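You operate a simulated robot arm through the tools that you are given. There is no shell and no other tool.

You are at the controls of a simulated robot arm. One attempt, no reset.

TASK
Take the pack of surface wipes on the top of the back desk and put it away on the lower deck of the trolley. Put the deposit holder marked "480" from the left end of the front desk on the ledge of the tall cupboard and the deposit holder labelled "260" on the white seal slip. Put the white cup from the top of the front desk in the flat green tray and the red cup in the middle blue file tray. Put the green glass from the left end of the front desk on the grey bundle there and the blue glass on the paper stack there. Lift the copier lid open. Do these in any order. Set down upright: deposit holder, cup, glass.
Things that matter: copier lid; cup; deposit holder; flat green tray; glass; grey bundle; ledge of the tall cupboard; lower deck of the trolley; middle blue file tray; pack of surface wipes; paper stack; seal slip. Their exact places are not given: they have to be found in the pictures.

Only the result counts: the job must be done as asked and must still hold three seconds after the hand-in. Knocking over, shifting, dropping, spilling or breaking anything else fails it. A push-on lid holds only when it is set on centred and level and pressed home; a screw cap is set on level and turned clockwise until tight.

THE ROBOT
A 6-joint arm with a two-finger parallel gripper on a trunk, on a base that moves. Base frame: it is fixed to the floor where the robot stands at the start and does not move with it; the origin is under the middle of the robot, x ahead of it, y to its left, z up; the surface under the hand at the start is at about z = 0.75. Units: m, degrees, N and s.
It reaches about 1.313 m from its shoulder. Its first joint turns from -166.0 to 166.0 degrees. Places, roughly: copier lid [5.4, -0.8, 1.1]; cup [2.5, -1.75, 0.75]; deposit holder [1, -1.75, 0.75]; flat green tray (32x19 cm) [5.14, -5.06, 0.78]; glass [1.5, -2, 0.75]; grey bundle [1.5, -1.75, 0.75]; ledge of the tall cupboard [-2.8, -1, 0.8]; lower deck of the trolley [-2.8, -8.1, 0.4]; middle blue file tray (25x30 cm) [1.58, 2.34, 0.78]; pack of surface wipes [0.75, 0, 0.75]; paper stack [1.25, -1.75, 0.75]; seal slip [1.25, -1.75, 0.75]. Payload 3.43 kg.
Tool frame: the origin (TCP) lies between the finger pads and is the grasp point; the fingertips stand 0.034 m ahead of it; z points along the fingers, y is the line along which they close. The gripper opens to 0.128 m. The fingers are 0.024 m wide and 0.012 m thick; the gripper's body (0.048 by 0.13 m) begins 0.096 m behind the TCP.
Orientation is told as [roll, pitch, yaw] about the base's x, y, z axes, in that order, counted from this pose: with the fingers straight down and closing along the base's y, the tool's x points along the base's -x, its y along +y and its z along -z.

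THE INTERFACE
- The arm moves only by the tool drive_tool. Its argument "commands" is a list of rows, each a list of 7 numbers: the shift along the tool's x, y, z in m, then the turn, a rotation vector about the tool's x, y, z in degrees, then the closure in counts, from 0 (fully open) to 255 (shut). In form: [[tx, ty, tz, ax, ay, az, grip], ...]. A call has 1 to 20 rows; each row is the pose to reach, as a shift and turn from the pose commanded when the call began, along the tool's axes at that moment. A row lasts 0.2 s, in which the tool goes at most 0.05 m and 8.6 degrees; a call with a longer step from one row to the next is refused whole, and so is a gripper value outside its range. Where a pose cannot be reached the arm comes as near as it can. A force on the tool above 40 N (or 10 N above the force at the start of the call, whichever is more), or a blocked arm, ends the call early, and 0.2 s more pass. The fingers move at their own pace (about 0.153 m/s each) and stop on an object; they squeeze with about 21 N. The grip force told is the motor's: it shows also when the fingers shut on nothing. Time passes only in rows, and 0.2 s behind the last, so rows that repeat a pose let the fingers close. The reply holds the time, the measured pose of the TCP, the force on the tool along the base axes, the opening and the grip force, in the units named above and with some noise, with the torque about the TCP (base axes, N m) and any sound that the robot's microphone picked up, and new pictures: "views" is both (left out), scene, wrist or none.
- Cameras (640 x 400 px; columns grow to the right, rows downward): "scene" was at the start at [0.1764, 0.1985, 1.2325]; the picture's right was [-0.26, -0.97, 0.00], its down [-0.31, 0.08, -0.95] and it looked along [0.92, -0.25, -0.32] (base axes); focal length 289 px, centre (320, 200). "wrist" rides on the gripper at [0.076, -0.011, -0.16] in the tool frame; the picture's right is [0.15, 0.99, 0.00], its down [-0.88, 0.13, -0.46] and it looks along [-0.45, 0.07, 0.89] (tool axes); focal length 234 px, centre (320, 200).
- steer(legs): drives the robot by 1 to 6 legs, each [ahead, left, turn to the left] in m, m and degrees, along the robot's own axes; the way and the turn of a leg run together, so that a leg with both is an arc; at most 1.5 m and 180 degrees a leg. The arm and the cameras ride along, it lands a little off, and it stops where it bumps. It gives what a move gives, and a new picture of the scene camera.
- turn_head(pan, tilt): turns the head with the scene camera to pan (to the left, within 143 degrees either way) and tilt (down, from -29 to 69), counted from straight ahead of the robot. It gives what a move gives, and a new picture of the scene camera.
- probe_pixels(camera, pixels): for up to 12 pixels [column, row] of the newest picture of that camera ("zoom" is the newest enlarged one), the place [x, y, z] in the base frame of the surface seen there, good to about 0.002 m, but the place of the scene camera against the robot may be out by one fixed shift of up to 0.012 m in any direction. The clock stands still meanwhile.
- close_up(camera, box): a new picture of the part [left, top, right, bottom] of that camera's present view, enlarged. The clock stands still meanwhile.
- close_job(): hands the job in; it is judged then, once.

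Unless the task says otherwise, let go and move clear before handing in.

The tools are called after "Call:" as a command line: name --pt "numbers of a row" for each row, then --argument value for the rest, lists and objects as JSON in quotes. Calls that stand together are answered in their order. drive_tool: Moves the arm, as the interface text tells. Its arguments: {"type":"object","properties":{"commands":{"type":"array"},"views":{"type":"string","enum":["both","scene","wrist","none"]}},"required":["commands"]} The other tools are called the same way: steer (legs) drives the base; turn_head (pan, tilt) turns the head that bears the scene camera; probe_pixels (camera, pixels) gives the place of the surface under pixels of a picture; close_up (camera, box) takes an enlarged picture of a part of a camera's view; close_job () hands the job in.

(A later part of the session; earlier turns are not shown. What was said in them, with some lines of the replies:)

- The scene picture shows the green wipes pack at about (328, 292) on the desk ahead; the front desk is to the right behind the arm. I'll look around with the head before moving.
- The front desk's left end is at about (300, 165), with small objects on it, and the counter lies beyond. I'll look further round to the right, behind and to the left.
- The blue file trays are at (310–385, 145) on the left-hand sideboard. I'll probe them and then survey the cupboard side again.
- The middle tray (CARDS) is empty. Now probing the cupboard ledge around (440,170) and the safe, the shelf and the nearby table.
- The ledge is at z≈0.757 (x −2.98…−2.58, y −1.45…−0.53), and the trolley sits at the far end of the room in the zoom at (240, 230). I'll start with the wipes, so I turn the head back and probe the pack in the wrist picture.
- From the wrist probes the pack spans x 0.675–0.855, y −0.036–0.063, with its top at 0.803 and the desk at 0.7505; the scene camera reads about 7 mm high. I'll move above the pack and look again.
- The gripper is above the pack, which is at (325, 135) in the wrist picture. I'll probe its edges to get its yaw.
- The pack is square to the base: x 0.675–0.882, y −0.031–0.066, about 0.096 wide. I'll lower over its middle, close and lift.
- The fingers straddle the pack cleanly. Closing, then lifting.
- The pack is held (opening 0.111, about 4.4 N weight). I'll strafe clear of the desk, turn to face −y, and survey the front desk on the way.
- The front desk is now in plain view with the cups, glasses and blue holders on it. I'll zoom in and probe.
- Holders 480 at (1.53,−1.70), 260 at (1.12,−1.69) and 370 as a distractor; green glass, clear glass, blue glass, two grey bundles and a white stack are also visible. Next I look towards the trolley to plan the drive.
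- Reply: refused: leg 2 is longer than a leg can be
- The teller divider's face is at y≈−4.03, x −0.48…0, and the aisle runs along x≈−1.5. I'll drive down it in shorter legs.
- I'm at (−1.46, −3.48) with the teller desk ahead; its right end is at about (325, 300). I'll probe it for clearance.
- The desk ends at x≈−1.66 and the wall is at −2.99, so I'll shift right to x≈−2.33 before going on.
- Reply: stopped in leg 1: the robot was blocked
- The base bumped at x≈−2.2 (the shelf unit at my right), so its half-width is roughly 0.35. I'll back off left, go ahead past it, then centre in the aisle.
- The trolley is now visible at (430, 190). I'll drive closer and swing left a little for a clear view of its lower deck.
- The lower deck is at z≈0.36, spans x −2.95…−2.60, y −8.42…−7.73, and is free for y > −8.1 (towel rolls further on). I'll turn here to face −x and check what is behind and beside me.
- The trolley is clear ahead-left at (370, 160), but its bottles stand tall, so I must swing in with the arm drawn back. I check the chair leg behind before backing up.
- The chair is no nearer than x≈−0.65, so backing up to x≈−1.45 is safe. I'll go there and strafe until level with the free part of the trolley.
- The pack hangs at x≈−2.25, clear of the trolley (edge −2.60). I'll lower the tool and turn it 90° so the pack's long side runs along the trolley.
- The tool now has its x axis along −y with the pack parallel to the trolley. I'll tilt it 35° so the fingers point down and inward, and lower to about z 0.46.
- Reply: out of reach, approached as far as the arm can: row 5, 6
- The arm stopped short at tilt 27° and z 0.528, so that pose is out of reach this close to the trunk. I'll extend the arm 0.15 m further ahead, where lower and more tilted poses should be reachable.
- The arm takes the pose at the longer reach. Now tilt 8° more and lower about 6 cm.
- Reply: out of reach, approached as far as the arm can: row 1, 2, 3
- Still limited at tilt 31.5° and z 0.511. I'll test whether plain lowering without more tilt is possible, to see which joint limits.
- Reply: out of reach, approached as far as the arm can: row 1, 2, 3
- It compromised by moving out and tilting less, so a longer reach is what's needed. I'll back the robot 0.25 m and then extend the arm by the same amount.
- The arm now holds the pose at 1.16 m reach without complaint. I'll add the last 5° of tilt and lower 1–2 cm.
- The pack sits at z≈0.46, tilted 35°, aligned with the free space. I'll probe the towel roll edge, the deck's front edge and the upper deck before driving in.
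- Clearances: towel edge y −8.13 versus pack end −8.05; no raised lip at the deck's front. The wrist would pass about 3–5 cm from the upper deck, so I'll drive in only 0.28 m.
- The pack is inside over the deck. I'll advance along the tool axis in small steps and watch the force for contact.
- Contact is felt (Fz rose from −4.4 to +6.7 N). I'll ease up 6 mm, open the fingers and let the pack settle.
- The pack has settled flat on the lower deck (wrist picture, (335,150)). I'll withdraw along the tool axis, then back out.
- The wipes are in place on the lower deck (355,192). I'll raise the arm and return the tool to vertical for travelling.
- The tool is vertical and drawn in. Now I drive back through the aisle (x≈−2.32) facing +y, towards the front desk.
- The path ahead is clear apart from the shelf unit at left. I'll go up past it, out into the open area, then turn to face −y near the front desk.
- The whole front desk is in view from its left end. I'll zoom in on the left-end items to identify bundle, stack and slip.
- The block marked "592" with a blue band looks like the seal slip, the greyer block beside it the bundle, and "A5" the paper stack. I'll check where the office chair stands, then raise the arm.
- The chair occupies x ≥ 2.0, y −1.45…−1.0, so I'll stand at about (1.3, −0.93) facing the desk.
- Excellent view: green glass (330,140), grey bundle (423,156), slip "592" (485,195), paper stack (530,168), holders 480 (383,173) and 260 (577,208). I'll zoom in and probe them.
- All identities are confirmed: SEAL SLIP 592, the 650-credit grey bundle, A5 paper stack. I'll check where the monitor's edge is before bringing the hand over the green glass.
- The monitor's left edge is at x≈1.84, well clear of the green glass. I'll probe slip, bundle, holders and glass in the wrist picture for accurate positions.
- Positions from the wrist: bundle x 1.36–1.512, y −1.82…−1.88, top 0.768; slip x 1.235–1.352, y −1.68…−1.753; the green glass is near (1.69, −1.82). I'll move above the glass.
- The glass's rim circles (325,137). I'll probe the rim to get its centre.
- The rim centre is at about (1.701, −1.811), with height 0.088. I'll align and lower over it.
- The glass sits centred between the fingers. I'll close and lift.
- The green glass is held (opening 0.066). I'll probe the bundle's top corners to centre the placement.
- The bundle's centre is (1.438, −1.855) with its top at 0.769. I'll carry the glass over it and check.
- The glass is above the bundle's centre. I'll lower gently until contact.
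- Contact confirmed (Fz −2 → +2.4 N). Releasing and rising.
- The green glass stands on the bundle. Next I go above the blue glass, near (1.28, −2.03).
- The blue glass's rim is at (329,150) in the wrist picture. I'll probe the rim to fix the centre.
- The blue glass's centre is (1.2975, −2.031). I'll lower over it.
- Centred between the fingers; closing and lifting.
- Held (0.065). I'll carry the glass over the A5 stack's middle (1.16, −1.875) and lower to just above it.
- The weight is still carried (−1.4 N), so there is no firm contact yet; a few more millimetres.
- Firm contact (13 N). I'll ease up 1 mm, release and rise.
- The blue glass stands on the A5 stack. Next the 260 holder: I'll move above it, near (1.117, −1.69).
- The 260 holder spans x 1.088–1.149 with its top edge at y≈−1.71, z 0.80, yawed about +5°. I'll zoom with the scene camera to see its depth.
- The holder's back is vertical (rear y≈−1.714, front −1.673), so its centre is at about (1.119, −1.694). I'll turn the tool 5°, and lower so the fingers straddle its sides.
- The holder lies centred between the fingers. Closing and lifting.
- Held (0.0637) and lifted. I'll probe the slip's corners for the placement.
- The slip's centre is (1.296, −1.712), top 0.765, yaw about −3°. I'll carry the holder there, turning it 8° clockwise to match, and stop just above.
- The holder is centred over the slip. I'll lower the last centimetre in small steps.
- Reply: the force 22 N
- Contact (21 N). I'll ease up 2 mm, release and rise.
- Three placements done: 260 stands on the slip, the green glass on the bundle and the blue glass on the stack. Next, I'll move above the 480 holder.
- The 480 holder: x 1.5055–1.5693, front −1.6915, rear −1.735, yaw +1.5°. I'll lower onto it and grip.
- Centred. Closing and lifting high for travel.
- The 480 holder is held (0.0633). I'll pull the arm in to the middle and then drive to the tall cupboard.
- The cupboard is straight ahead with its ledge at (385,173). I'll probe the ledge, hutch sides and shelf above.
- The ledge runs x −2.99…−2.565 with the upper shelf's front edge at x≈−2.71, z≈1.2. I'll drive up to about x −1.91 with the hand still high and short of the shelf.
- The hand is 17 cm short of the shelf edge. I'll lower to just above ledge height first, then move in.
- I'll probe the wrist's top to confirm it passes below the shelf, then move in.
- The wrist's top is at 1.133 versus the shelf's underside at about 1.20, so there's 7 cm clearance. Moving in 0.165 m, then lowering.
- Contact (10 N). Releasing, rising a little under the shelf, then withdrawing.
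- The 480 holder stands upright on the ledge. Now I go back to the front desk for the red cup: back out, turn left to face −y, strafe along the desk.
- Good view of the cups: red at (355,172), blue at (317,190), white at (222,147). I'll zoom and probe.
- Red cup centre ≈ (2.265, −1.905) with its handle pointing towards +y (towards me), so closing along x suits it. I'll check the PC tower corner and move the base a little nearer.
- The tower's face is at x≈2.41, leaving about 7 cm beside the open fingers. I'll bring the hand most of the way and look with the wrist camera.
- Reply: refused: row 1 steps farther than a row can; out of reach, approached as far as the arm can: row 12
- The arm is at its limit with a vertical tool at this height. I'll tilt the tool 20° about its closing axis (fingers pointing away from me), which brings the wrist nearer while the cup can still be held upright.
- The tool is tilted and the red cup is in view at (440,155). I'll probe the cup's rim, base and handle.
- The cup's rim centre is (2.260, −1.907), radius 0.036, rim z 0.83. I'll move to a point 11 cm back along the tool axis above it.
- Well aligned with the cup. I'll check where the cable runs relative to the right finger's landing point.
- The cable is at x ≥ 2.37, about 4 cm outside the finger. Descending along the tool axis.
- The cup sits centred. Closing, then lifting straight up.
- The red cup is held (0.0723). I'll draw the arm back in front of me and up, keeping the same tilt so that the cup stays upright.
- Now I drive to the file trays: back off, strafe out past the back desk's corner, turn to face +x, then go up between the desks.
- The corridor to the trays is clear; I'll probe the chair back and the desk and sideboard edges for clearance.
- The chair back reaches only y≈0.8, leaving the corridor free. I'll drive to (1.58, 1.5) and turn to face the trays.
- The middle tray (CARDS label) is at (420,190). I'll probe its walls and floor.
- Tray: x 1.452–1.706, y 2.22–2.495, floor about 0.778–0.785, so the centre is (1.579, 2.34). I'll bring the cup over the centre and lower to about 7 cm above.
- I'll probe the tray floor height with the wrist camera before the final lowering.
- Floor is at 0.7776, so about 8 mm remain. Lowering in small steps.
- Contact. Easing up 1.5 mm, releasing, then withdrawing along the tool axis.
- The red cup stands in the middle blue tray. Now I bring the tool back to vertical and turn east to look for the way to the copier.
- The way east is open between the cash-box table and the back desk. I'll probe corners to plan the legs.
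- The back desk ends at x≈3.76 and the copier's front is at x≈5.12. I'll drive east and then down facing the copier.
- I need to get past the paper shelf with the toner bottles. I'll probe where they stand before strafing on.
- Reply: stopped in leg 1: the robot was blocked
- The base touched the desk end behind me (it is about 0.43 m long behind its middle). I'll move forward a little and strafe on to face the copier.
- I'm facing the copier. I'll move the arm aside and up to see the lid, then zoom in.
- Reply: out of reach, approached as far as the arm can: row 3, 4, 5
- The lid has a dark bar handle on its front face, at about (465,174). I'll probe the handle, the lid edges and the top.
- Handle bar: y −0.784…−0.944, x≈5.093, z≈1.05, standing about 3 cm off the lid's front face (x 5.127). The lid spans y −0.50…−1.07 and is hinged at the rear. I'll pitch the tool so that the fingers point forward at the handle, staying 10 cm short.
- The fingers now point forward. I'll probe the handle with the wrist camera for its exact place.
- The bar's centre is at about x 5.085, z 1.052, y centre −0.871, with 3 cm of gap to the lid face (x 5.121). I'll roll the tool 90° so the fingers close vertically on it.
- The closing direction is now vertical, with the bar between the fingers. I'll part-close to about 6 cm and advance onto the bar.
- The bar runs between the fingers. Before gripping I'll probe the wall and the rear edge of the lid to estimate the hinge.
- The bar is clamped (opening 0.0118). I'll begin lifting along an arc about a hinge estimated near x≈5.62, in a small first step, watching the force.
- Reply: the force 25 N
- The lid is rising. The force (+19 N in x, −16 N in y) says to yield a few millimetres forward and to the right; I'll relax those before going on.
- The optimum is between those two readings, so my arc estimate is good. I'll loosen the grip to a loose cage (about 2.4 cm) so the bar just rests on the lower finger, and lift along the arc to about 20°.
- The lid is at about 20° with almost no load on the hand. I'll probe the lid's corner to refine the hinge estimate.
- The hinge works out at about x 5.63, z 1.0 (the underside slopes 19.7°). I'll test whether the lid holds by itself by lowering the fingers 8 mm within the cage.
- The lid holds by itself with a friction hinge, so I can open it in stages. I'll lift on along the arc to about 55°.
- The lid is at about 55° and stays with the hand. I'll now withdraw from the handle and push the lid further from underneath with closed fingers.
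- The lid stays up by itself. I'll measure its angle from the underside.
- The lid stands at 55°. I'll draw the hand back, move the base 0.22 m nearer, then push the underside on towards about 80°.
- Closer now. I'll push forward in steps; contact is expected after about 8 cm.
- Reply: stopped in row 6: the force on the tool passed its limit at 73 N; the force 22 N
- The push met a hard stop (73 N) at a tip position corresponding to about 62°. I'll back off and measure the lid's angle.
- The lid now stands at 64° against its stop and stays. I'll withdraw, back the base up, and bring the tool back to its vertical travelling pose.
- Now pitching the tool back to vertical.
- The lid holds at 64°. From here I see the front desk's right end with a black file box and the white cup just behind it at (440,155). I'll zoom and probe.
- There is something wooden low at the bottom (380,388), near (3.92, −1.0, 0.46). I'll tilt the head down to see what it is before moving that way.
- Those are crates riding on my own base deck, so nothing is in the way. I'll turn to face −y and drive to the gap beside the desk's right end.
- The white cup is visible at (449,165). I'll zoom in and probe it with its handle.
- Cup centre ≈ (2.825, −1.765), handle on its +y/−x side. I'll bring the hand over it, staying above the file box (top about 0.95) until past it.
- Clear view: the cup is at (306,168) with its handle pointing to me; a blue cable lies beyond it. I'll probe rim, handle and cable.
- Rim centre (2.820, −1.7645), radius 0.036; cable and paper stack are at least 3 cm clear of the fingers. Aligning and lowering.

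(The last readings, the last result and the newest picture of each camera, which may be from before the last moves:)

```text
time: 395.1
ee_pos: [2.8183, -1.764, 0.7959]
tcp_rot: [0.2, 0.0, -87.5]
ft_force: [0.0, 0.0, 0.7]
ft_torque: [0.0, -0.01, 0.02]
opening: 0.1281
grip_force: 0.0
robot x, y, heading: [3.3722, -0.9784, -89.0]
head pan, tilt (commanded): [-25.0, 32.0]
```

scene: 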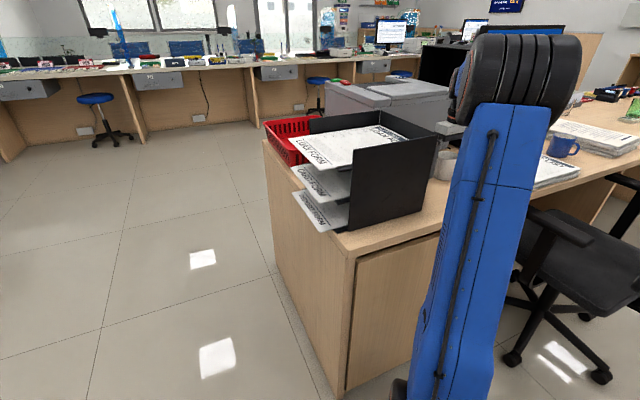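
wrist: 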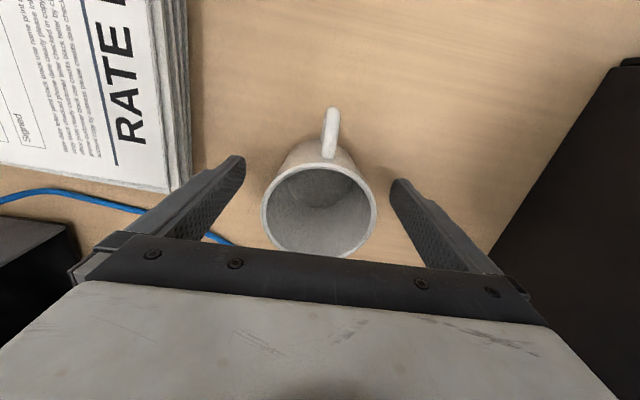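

Centred. Closing, then lifting high enough to clear the file box.

Call:
drive_tool --pt "0 0 0 0 0 0 100" --pt "0 0 0 0 0 0 255" --pt "0 0 0 0 0 0 255" --pt "0 0 0 0 0 0 255" --pt "0 0 -0.02 0 0 0 255" --pt "0 0 -0.06 0 0 0 255" --pt "0 0 -0.105 0 0 0 255" --pt "0.01 0 -0.15 0 0 0 255" --pt "0.03 0 -0.19 0 0 0 255" --pt "0.05 0 -0.23 0 0 0 255" --pt "0.07 0 -0.265 0 0 0 255"

```text
time: 397.5
ee_pos: [2.8165, -1.6937, 1.0613]
tcp_rot: [0.2, 0.0, -87.5]
ft_force: [-0.5, -0.5, -1.8]
ft_torque: [0.02, -0.01, 0.0]
opening: 0.0724
grip_force: 20.4
robot x, y, heading: [3.3716, -0.9813, -88.8]
head pan, tilt (commanded): [-25.0, 32.0]
```

scene: 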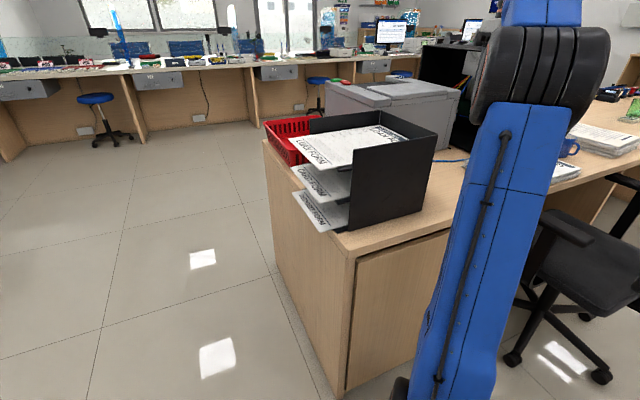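
wrist: 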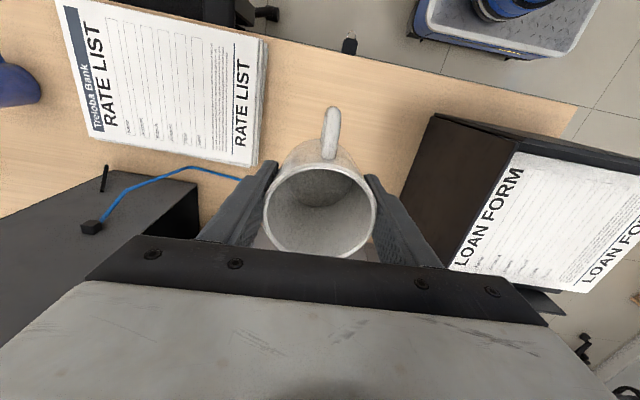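

The white cup is held (0.0724). I'll swing the arm back to the middle over the file box at a safe height, then drive out east and south.

Call:
drive_tool --pt "0.003 0.03 -0.03 0 0 0 255" --pt "0.006 0.076 -0.04 0 0 0 255" --pt "0.009 0.122 -0.04 0 0 0 255" --pt "0.012 0.168 -0.04 0 0 0 255" --pt "0.015 0.214 -0.04 0 0 0 255" --pt "0.018 0.26 -0.04 0 0 0 255" --pt "0.021 0.306 -0.04 0 0 0 255" --pt "0.024 0.352 -0.04 0 0 0 255" --pt "0.027 0.398 -0.04 0 0 0 255" --pt "0.03 0.444 -0.04 0 0 0 255" --pt "0.033 0.49 -0.04 0 0 0 255" --pt "0.036 0.53 -0.04 0 0 0 255" --views "none"

Call:
steer --legs '[[-0.05, 0.75, 0], [1.3, 0, 0]]'

Call:
turn_head --pan 15 --tilt 20

```text
time: 400.1
ee_pos: [3.3434, -1.6344, 1.1032]
tcp_rot: [0.3, 0.0, -87.5]
ft_force: [-0.4, -0.3, -1.8]
ft_torque: [-0.02, -0.02, -0.01]
opening: 0.0723
grip_force: 20.8
robot x, y, heading: [3.3704, -0.9777, -88.9]
head pan, tilt (commanded): [-25.0, 32.0]
```

```text
time: 410.3
ee_pos: [4.1002, -2.8587, 1.1019]
tcp_rot: [0.2, 0.0, -88.4]
ft_force: [0.7, 0.5, -2.6]
ft_torque: [-0.02, 0.01, 0.02]
opening: 0.0727
grip_force: 21.3
robot x, y, heading: [4.1379, -2.2029, -90.0]
head pan, tilt (commanded): [-25.0, 32.0]
```

scene: 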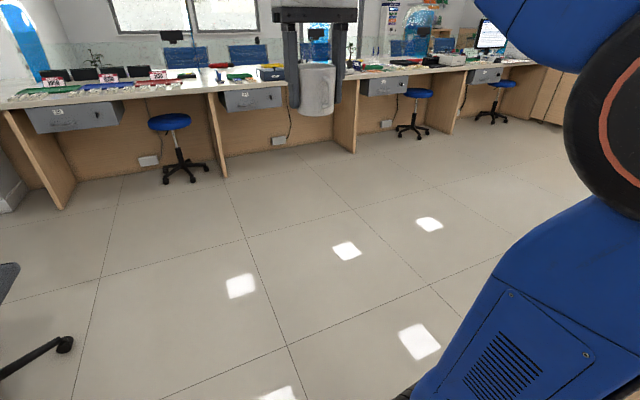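

```text
time: 411.4
ee_pos: [4.1005, -2.8595, 1.1019]
tcp_rot: [0.2, 0.0, -88.4]
ft_force: [0.1, -0.1, -2.3]
ft_torque: [-0.01, -0.02, -0.02]
opening: 0.0723
grip_force: 20.6
robot x, y, heading: [4.1366, -2.2034, -89.8]
head pan, tilt (commanded): [15.0, 20.0]
```

scene: 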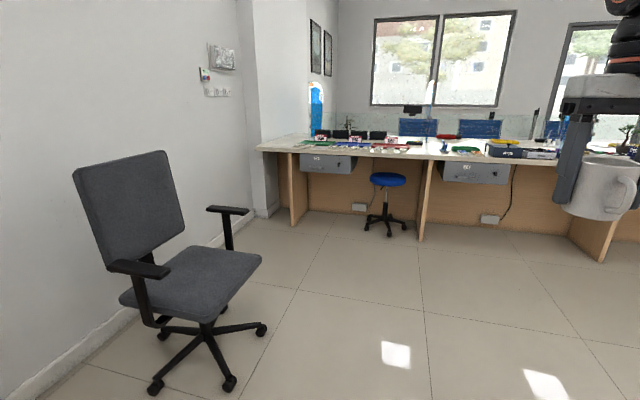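

The counter is ahead with coloured trays near (340–460, 145); an office chair stands to my left. I'll zoom in on the trays.

Call:
close_up --camera "scene" --box '[250, 110, 410, 210]'

Call:
close_up --camera "scene" --box '[390, 110, 550, 210]'

Call:
probe_pixels --camera "scene" --pixels '[[310, 147], [350, 145], [385, 147], [340, 150], [385, 180], [390, 230], [260, 330], [230, 385], [245, 210], [290, 155], [420, 150], [465, 150]]'

```text
4.00 times, centred on (330, 160) of scene
```

zoom: 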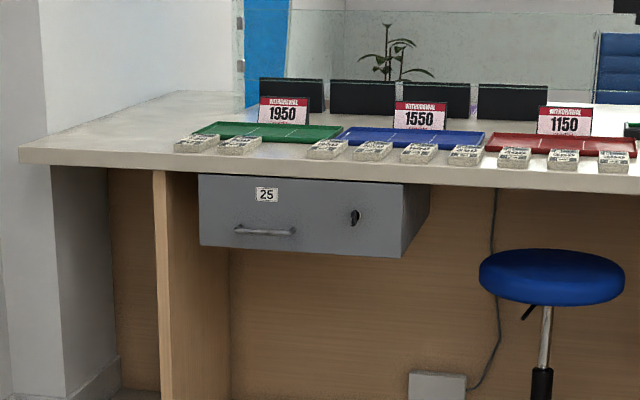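

```text
4.00 times, centred on (470, 160) of scene
```

zoom: 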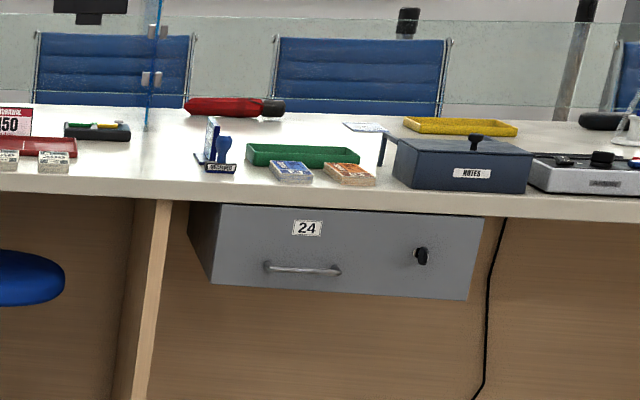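

```text
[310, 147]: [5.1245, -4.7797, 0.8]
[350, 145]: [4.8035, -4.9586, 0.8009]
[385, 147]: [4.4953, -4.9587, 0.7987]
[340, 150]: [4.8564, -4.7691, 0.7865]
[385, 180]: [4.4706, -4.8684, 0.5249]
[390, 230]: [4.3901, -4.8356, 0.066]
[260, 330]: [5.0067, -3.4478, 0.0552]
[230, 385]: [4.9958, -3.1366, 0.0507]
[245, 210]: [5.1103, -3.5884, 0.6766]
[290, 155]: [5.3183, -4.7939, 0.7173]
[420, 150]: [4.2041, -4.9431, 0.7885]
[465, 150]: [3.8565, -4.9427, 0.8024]
```

The flat green tray is at the far left end, by the sign "1950" (zoom (270,132)). I'll move forward to see it and the chair and stool more closely.

Call:
steer --legs '[[1.1, 0.1, 0]]'

Call:
turn_head --pan 35 --tilt 28

```text
time: 417.0
ee_pos: [4.1972, -3.9496, 1.1026]
tcp_rot: [0.2, -0.1, -88.7]
ft_force: [-1.1, 0.6, -2.3]
ft_torque: [0.02, -0.02, -0.02]
opening: 0.0724
grip_force: 21.0
robot x, y, heading: [4.2366, -3.2933, -89.9]
head pan, tilt (commanded): [15.0, 20.0]
```

scene: 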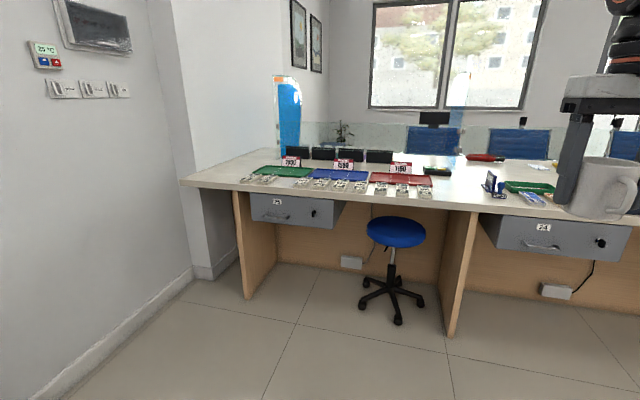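

```text
time: 417.8
ee_pos: [4.1981, -3.9499, 1.1024]
tcp_rot: [0.1, 0.1, -88.7]
ft_force: [0.1, 0.2, -2.7]
ft_torque: [0.02, -0.01, 0.0]
opening: 0.0723
grip_force: 21.0
robot x, y, heading: [4.2407, -3.2942, -90.3]
head pan, tilt (commanded): [35.0, 28.0]
```

scene: 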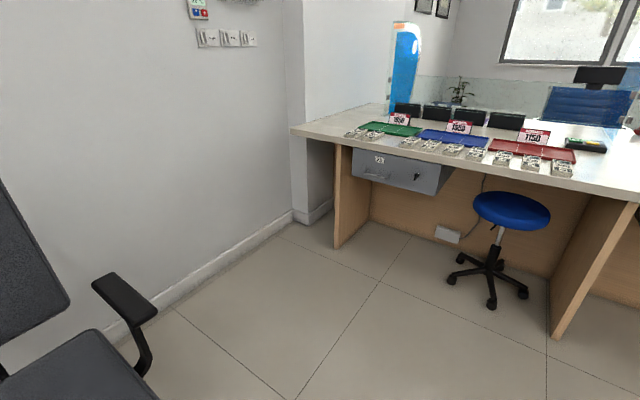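

Call:
close_up --camera "scene" --box '[330, 90, 490, 190]'

Call:
probe_pixels --camera "scene" --pixels '[[450, 283], [492, 308], [527, 295], [460, 258], [490, 260], [335, 245], [292, 132], [150, 300], [95, 340], [140, 370], [120, 275], [310, 215]]'

Call:
probe_pixels --camera "scene" --pixels '[[372, 123], [360, 131], [418, 127], [412, 136], [390, 128], [380, 130], [405, 132], [400, 119], [363, 134], [383, 136], [412, 141], [395, 110]]'

```text
4.00 times, centred on (410, 140) of scene
```

zoom: 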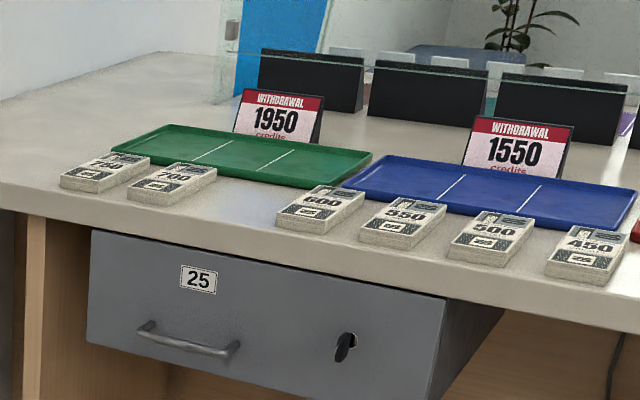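

```text
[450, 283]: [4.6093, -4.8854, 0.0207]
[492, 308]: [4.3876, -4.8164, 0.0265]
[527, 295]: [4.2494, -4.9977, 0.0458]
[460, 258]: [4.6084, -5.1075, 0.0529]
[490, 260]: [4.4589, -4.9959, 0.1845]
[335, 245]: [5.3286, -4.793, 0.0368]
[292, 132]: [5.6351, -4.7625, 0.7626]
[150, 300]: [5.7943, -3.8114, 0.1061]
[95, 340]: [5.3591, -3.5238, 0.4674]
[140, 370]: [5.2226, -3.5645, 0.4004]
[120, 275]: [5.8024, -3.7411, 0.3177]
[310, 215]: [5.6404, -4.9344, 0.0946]
```

```text
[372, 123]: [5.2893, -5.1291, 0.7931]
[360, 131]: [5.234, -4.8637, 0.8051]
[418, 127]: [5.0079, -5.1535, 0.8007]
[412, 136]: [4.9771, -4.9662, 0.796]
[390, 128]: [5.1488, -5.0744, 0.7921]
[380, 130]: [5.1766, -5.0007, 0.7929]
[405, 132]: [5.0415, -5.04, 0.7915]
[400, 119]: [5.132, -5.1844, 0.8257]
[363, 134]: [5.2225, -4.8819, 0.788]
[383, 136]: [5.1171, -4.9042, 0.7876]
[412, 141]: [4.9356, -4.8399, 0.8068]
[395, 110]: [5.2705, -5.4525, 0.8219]
```

Tray: x 4.98–5.30, y −4.965…−5.155, floor about 0.785; the sign stands behind it at y≈−5.18. I'll drive forward to y≈−4.2, then strafe left between chair and counter to x≈4.95.

Call:
steer --legs '[[0.88, 0, 0], [0, 0.7, 0]]'

Call:
turn_head --pan 5 --tilt 38

```text
time: 425.9
ee_pos: [4.8923, -4.8259, 1.1024]
tcp_rot: [0.2, 0.1, -89.0]
ft_force: [-0.2, -0.6, -2.6]
ft_torque: [0.0, 0.03, -0.03]
opening: 0.0724
grip_force: 20.4
robot x, y, heading: [4.9335, -4.1699, -90.6]
head pan, tilt (commanded): [35.0, 28.0]
```

scene: 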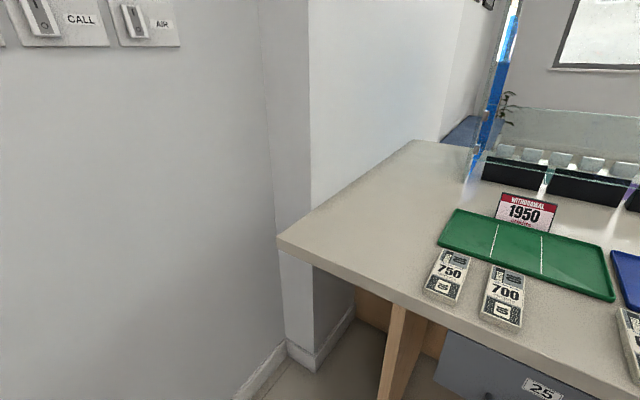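

```text
time: 426.8
ee_pos: [4.8914, -4.8265, 1.1023]
tcp_rot: [0.1, 0.0, -89.1]
ft_force: [-0.1, -0.4, -2.1]
ft_torque: [0.01, -0.03, 0.01]
opening: 0.0722
grip_force: 20.9
robot x, y, heading: [4.9358, -4.1702, -90.4]
head pan, tilt (commanded): [5.0, 38.0]
```

scene: 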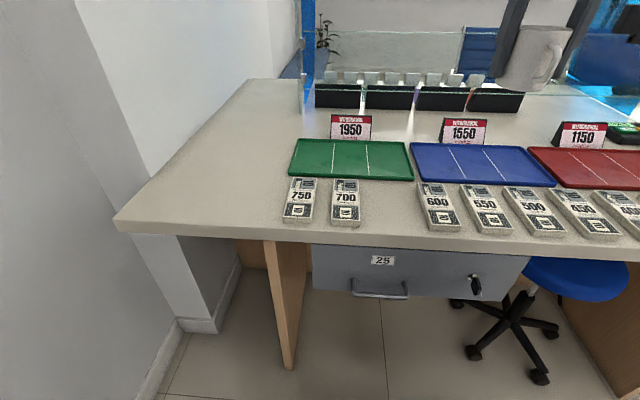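

The green tray is empty and clearly visible at (350,160). I'll probe its corners and floor, and the glass screen and sign.

Call:
probe_pixels --camera "scene" --pixels '[[298, 142], [408, 146], [414, 178], [289, 173], [350, 160], [350, 170], [350, 148], [350, 122], [334, 160], [367, 160], [300, 60], [350, 100]]'

Call:
close_up --camera "scene" --box '[260, 100, 440, 212]'

```text
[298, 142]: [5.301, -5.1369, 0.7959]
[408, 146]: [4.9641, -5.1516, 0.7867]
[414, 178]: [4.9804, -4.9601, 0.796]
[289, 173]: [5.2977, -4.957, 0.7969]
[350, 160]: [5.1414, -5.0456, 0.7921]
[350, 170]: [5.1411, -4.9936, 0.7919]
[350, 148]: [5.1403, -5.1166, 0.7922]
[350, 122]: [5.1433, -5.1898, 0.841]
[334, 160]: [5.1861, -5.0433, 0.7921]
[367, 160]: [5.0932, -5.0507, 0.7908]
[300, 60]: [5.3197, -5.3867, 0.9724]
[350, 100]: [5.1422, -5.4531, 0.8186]
```

```text
3.56 times, centred on (350, 156) of scene
```

zoom: 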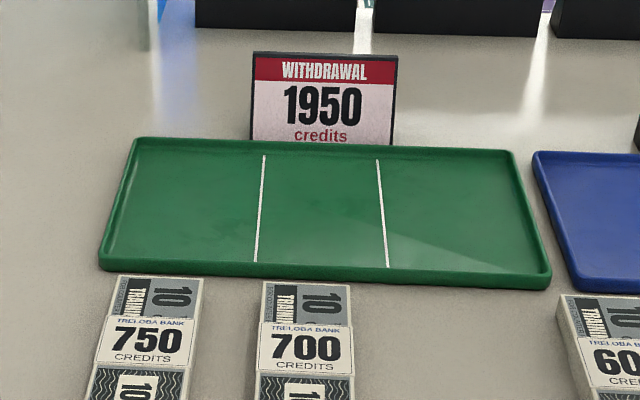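

The tray's centre is (5.14, −5.05). I'll bring the cup over it and lower to about 10 cm above.

Call:
drive_tool --pt "-0.0325 0.035 0 0 0 0 255" --pt "-0.065 0.07 0 0 0 0 255" --pt "-0.0975 0.105 0 0 0 0 255" --pt "-0.13 0.14 0 0 0 0 255" --pt "-0.1625 0.175 0.01 0 0 0 255" --pt "-0.195 0.21 0.02 0 0 0 255" --pt "-0.2276 0.2453 0.03 0 0 0 255" --pt "-0.2276 0.2453 0.075 0 0 0 255" --pt "-0.2276 0.2453 0.12 0 0 0 255" --pt "-0.2276 0.2453 0.165 0 0 0 255" --pt "-0.2276 0.2453 0.165 0 0 0 255"

```text
time: 429.2
ee_pos: [5.1427, -5.0538, 0.9366]
tcp_rot: [0.2, -0.1, -89.0]
ft_force: [0.3, -0.4, -2.5]
ft_torque: [-0.01, 0.01, -0.03]
opening: 0.0722
grip_force: 21.2
robot x, y, heading: [4.9387, -4.1699, -90.0]
head pan, tilt (commanded): [5.0, 38.0]
```

scene: 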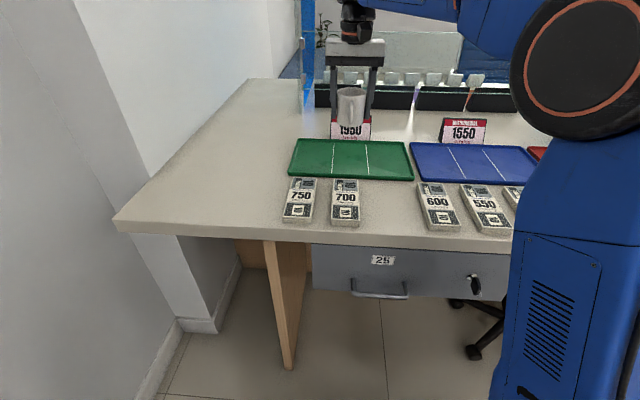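
wrist: 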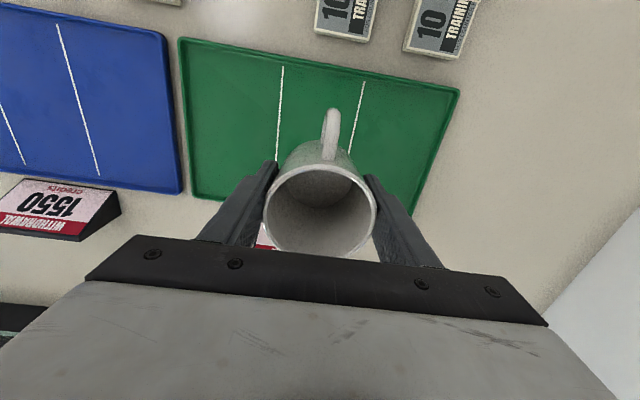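

Call:
probe_pixels --camera "wrist" --pixels '[[240, 100], [400, 150], [320, 85], [185, 42], [455, 92], [412, 205], [195, 192], [281, 100], [358, 110]]'

```text
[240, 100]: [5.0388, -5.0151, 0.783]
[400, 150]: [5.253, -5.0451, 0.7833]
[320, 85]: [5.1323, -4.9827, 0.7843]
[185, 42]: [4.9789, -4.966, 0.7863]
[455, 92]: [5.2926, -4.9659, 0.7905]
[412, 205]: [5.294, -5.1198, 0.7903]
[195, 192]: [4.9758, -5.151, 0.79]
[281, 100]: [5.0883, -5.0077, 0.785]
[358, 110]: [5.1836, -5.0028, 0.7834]
```

Floor is at 0.784; the cup is centred. Lowering to about 1 cm above, then gently to contact.

Call:
drive_tool --pt "0 0 0.03 0 0 0 255" --pt "0 0 0.06 0 0 0 255" --pt "0 0 0.085 0 0 0 255" --pt "0 0 0.097 0 0 0 255" --pt "0 0 0.1 0 0 0 255" --views "none"

Call:
drive_tool --pt "0 0 0.002 0 0 0 255" --pt "0 0 0.004 0 0 0 255" --views "none"

```text
time: 430.4
ee_pos: [5.1423, -5.0511, 0.8385]
tcp_rot: [0.2, 0.1, -89.0]
ft_force: [0.3, -0.4, -1.8]
ft_torque: [0.01, 0.02, -0.03]
opening: 0.0726
grip_force: 20.9
robot x, y, heading: [4.9336, -4.1736, -90.4]
head pan, tilt (commanded): [5.0, 38.0]
```

```text
time: 431.0
ee_pos: [5.1415, -5.0498, 0.8336]
tcp_rot: [0.2, 0.0, -89.0]
ft_force: [0.9, 0.4, -2.0]
ft_torque: [-0.01, -0.01, 0.0]
opening: 0.0722
grip_force: 20.7
robot x, y, heading: [4.9355, -4.1726, -90.2]
head pan, tilt (commanded): [5.0, 38.0]
```

Call:
drive_tool --pt "0 0 0.0015 0 0 0 255" --pt "0 0 0.003 0 0 0 255" --views "none"

```text
time: 431.6
ee_pos: [5.1414, -5.0492, 0.8305]
tcp_rot: [0.2, -0.1, -89.1]
ft_force: [-0.1, -0.2, -2.4]
ft_torque: [0.01, 0.04, -0.01]
opening: 0.0725
grip_force: 21.2
robot x, y, heading: [4.9321, -4.1725, -90.5]
head pan, tilt (commanded): [5.0, 38.0]
```

Still carrying the weight (−2.4 N). A little lower.

Call:
drive_tool --pt "0 0 0.0015 0 0 0 255" --pt "0 0 0.003 0 0 0 255" --views "none"

```text
time: 432.2
ee_pos: [5.1418, -5.0502, 0.8293]
tcp_rot: [0.2, -0.1, -89.0]
ft_force: [-2.1, -2.6, 15.8]
ft_torque: [0.15, -0.03, 0.0]
opening: 0.0722
grip_force: 21.1
robot x, y, heading: [4.936, -4.1718, -90.4]
head pan, tilt (commanded): [5.0, 38.0]
```

Contact (16 N). I'll ease up 1.5 mm, release, and rise straight up.

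Call:
drive_tool --pt "0 0 -0.0015 0 0 0 255" --pt "0 0 -0.0015 0 0 0 160" --pt "0 0 -0.0015 0 0 0 60" --pt "0 0 -0.0015 0 0 0 0" --pt "0 0 -0.0015 0 0 0 0" --pt "0 0 -0.03 0 0 0 0" --pt "0 0 -0.07 0 0 0 0" --pt "0 0 -0.11 0 0 0 0" --pt "0 0 -0.15 0 0 0 0" --pt "0 0 -0.19 0 0 0 0"

Call:
close_up --camera "scene" --box '[260, 90, 440, 202]'

```text
time: 434.4
ee_pos: [5.1416, -5.0494, 1.0209]
tcp_rot: [0.2, 0.1, -89.0]
ft_force: [0.0, 0.4, -0.8]
ft_torque: [0.01, -0.02, -0.01]
opening: 0.1282
grip_force: 0.0
robot x, y, heading: [4.9325, -4.1723, -90.4]
head pan, tilt (commanded): [5.0, 38.0]
```

scene: 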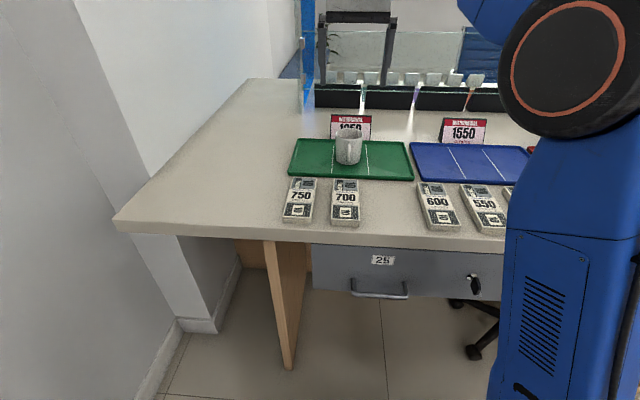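
wrist: 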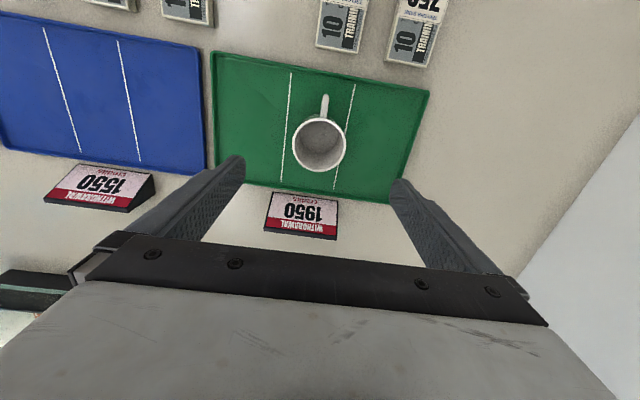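

```text
3.56 times, centred on (350, 146) of scene
```

zoom: 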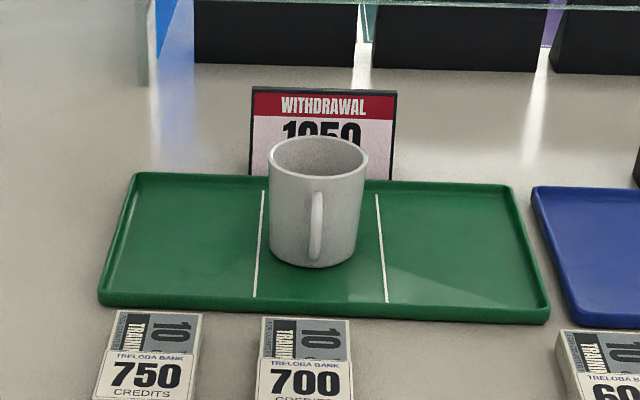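

The white cup stands in the flat green tray. I'll draw the arm clear and take a last look back at the front desk.

Call:
drive_tool --pt "0.04 -0.03 -0.01 0 0 0 0" --pt "0.08 -0.06 -0.02 0 0 0 0" --pt "0.12 -0.09 -0.03 0 0 0 0" --pt "0.16 -0.12 -0.04 0 0 0 0" --pt "0.2 -0.15 -0.05 0 0 0 0" --views "none"

Call:
turn_head --pan -122 --tilt 12

Call:
close_up --camera "scene" --box '[240, 130, 400, 230]'

```text
refused: row 1 steps farther than a row can; nothing moved
```

```text
time: 436.5
ee_pos: [5.1406, -5.0491, 1.0187]
tcp_rot: [0.2, 0.0, -89.0]
ft_force: [-0.7, 0.6, -0.1]
ft_torque: [0.0, 0.02, 0.02]
opening: 0.1278
grip_force: 0.0
robot x, y, heading: [4.9385, -4.1699, -90.6]
head pan, tilt (commanded): [-122.0, 12.0]
```

scene: 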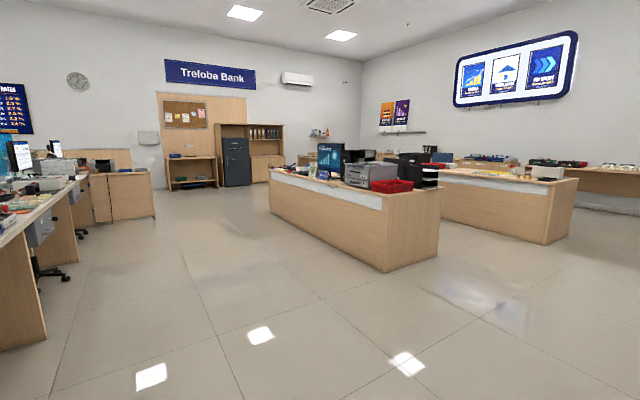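

```text
4.00 times, centred on (320, 180) of scene
```

zoom: 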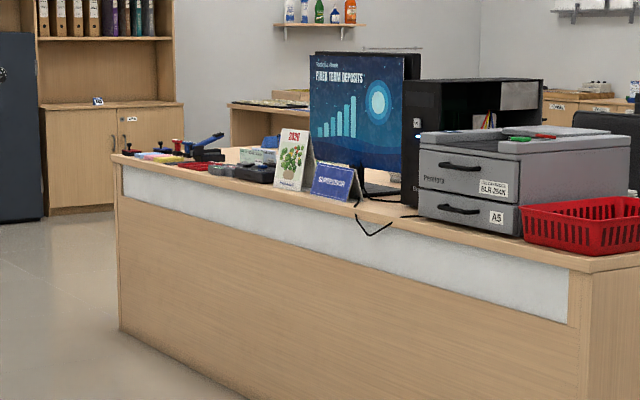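

The 480 holder is still on the cupboard ledge (zoom (97,100)). I'll retract the arm with smaller steps and then look back at the copier lid.

Call:
drive_tool --pt "0.035 -0.025 -0.005 0 0 0 0" --pt "0.07 -0.05 -0.01 0 0 0 0" --pt "0.105 -0.075 -0.015 0 0 0 0" --pt "0.14 -0.1 -0.02 0 0 0 0" --pt "0.175 -0.125 -0.025 0 0 0 0" --pt "0.21 -0.15 -0.03 0 0 0 0" --views "none"

Call:
steer --legs '[[0.0, -0.7, 0], [-0.6, 0, 0], [0, 0, 60]]'

Call:
turn_head --pan 110 --tilt 8

```text
time: 437.9
ee_pos: [4.9875, -4.8429, 1.0464]
tcp_rot: [0.1, 0.1, -89.1]
ft_force: [0.9, 0.2, -1.0]
ft_torque: [0.06, 0.01, 0.0]
opening: 0.1282
grip_force: 0.2
robot x, y, heading: [4.9384, -4.1732, -90.2]
head pan, tilt (commanded): [-122.0, 12.0]
```

```text
time: 447.4
ee_pos: [4.8464, -3.8623, 1.0476]
tcp_rot: [0.2, 0.0, -28.5]
ft_force: [0.0, -0.3, 0.9]
ft_torque: [-0.01, 0.03, 0.02]
opening: 0.128
grip_force: 0.1
robot x, y, heading: [4.2384, -3.5786, -29.9]
head pan, tilt (commanded): [-122.0, 12.0]
```

scene: 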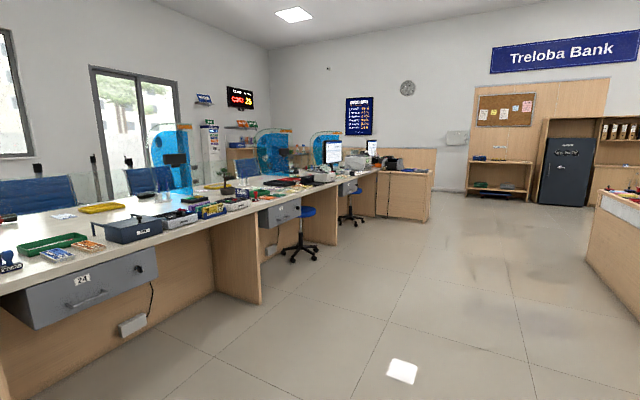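

```text
time: 450.7
ee_pos: [4.8467, -3.8613, 1.0483]
tcp_rot: [0.2, 0.0, -28.5]
ft_force: [-0.6, -0.7, 0.1]
ft_torque: [0.03, 0.01, -0.03]
opening: 0.1279
grip_force: 0.0
robot x, y, heading: [4.2382, -3.5741, -29.7]
head pan, tilt (commanded): [110.0, 8.0]
```

scene: 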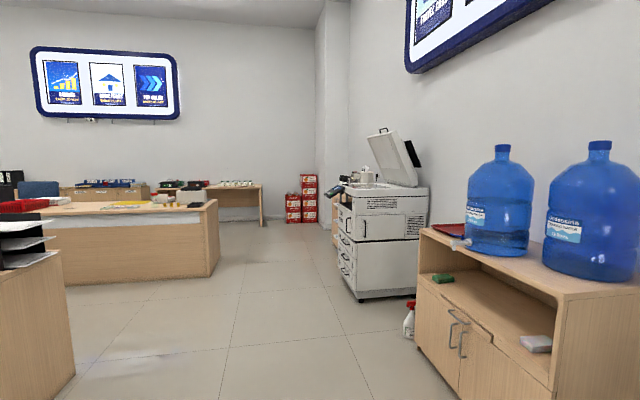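

The copier lid is still open (395,160). I'll do one last zoom on the file trays, then hand in.

Call:
close_up --camera "scene" --box '[50, 160, 170, 235]'

Call:
close_up --camera "scene" --box '[320, 110, 480, 210]'

```text
5.33 times, centred on (110, 198) of scene
```

zoom: 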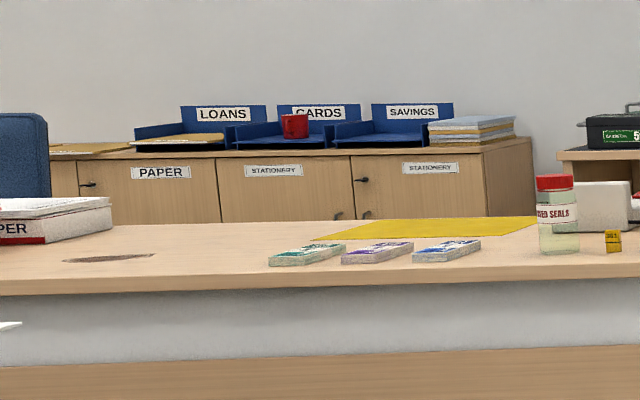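

```text
4.00 times, centred on (400, 160) of scene
```

zoom: 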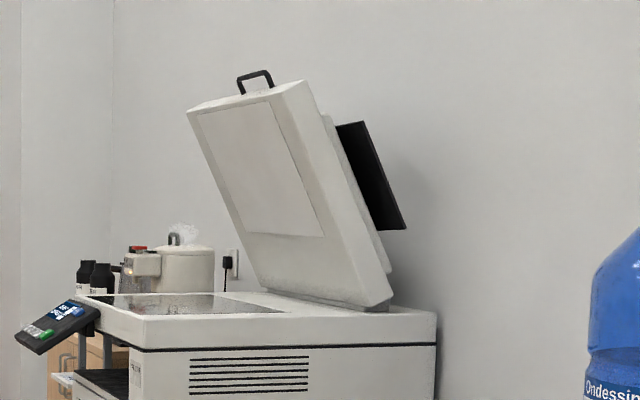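

The red cup stands in the CARDS tray and the copier lid is open and holding. Every placement has been seen in its place and the hand is clear and empty, so I hand in.

Call:
close_job

```text
The job is handed in.
```

I finished all eight parts of the job and handed it in. I haven't seen the verdict.

| Item | Where it is now | Last check |
|---|---|---|
| Pack of surface wipes | Lying flat on the trolley's lower deck | Seen when I left it |
| Deposit holder "480" | Upright on the ledge of the tall cupboard | Still there near the end |
| Deposit holder "260" | Upright on the white seal slip | Seen when I left it |
| White cup | Upright in the middle of the flat green tray | Seen when I left it |
| Red cup | Upright in the middle blue file tray (labelled CARDS) | Still there just before hand-in |
| Green glass | Upright on the grey bundle | Seen when I left it |
| Blue glass | Upright on the paper stack | Seen when I left it |
| Copier lid | Open at about 64°, against its stop, holding by itself | Still open just before hand-in |

- **Wipes:** the upper deck left no room for the hand to stay upright, so I set the pack down tilted. When released, it tipped a few centimetres onto its flat side.
- **Bumps:** the base touched furniture twice: the shelf unit on the way to the trolley, and the end of the back desk near the copier. I saw nothing moved in later pictures, but I didn't check everything on the back desk closely.
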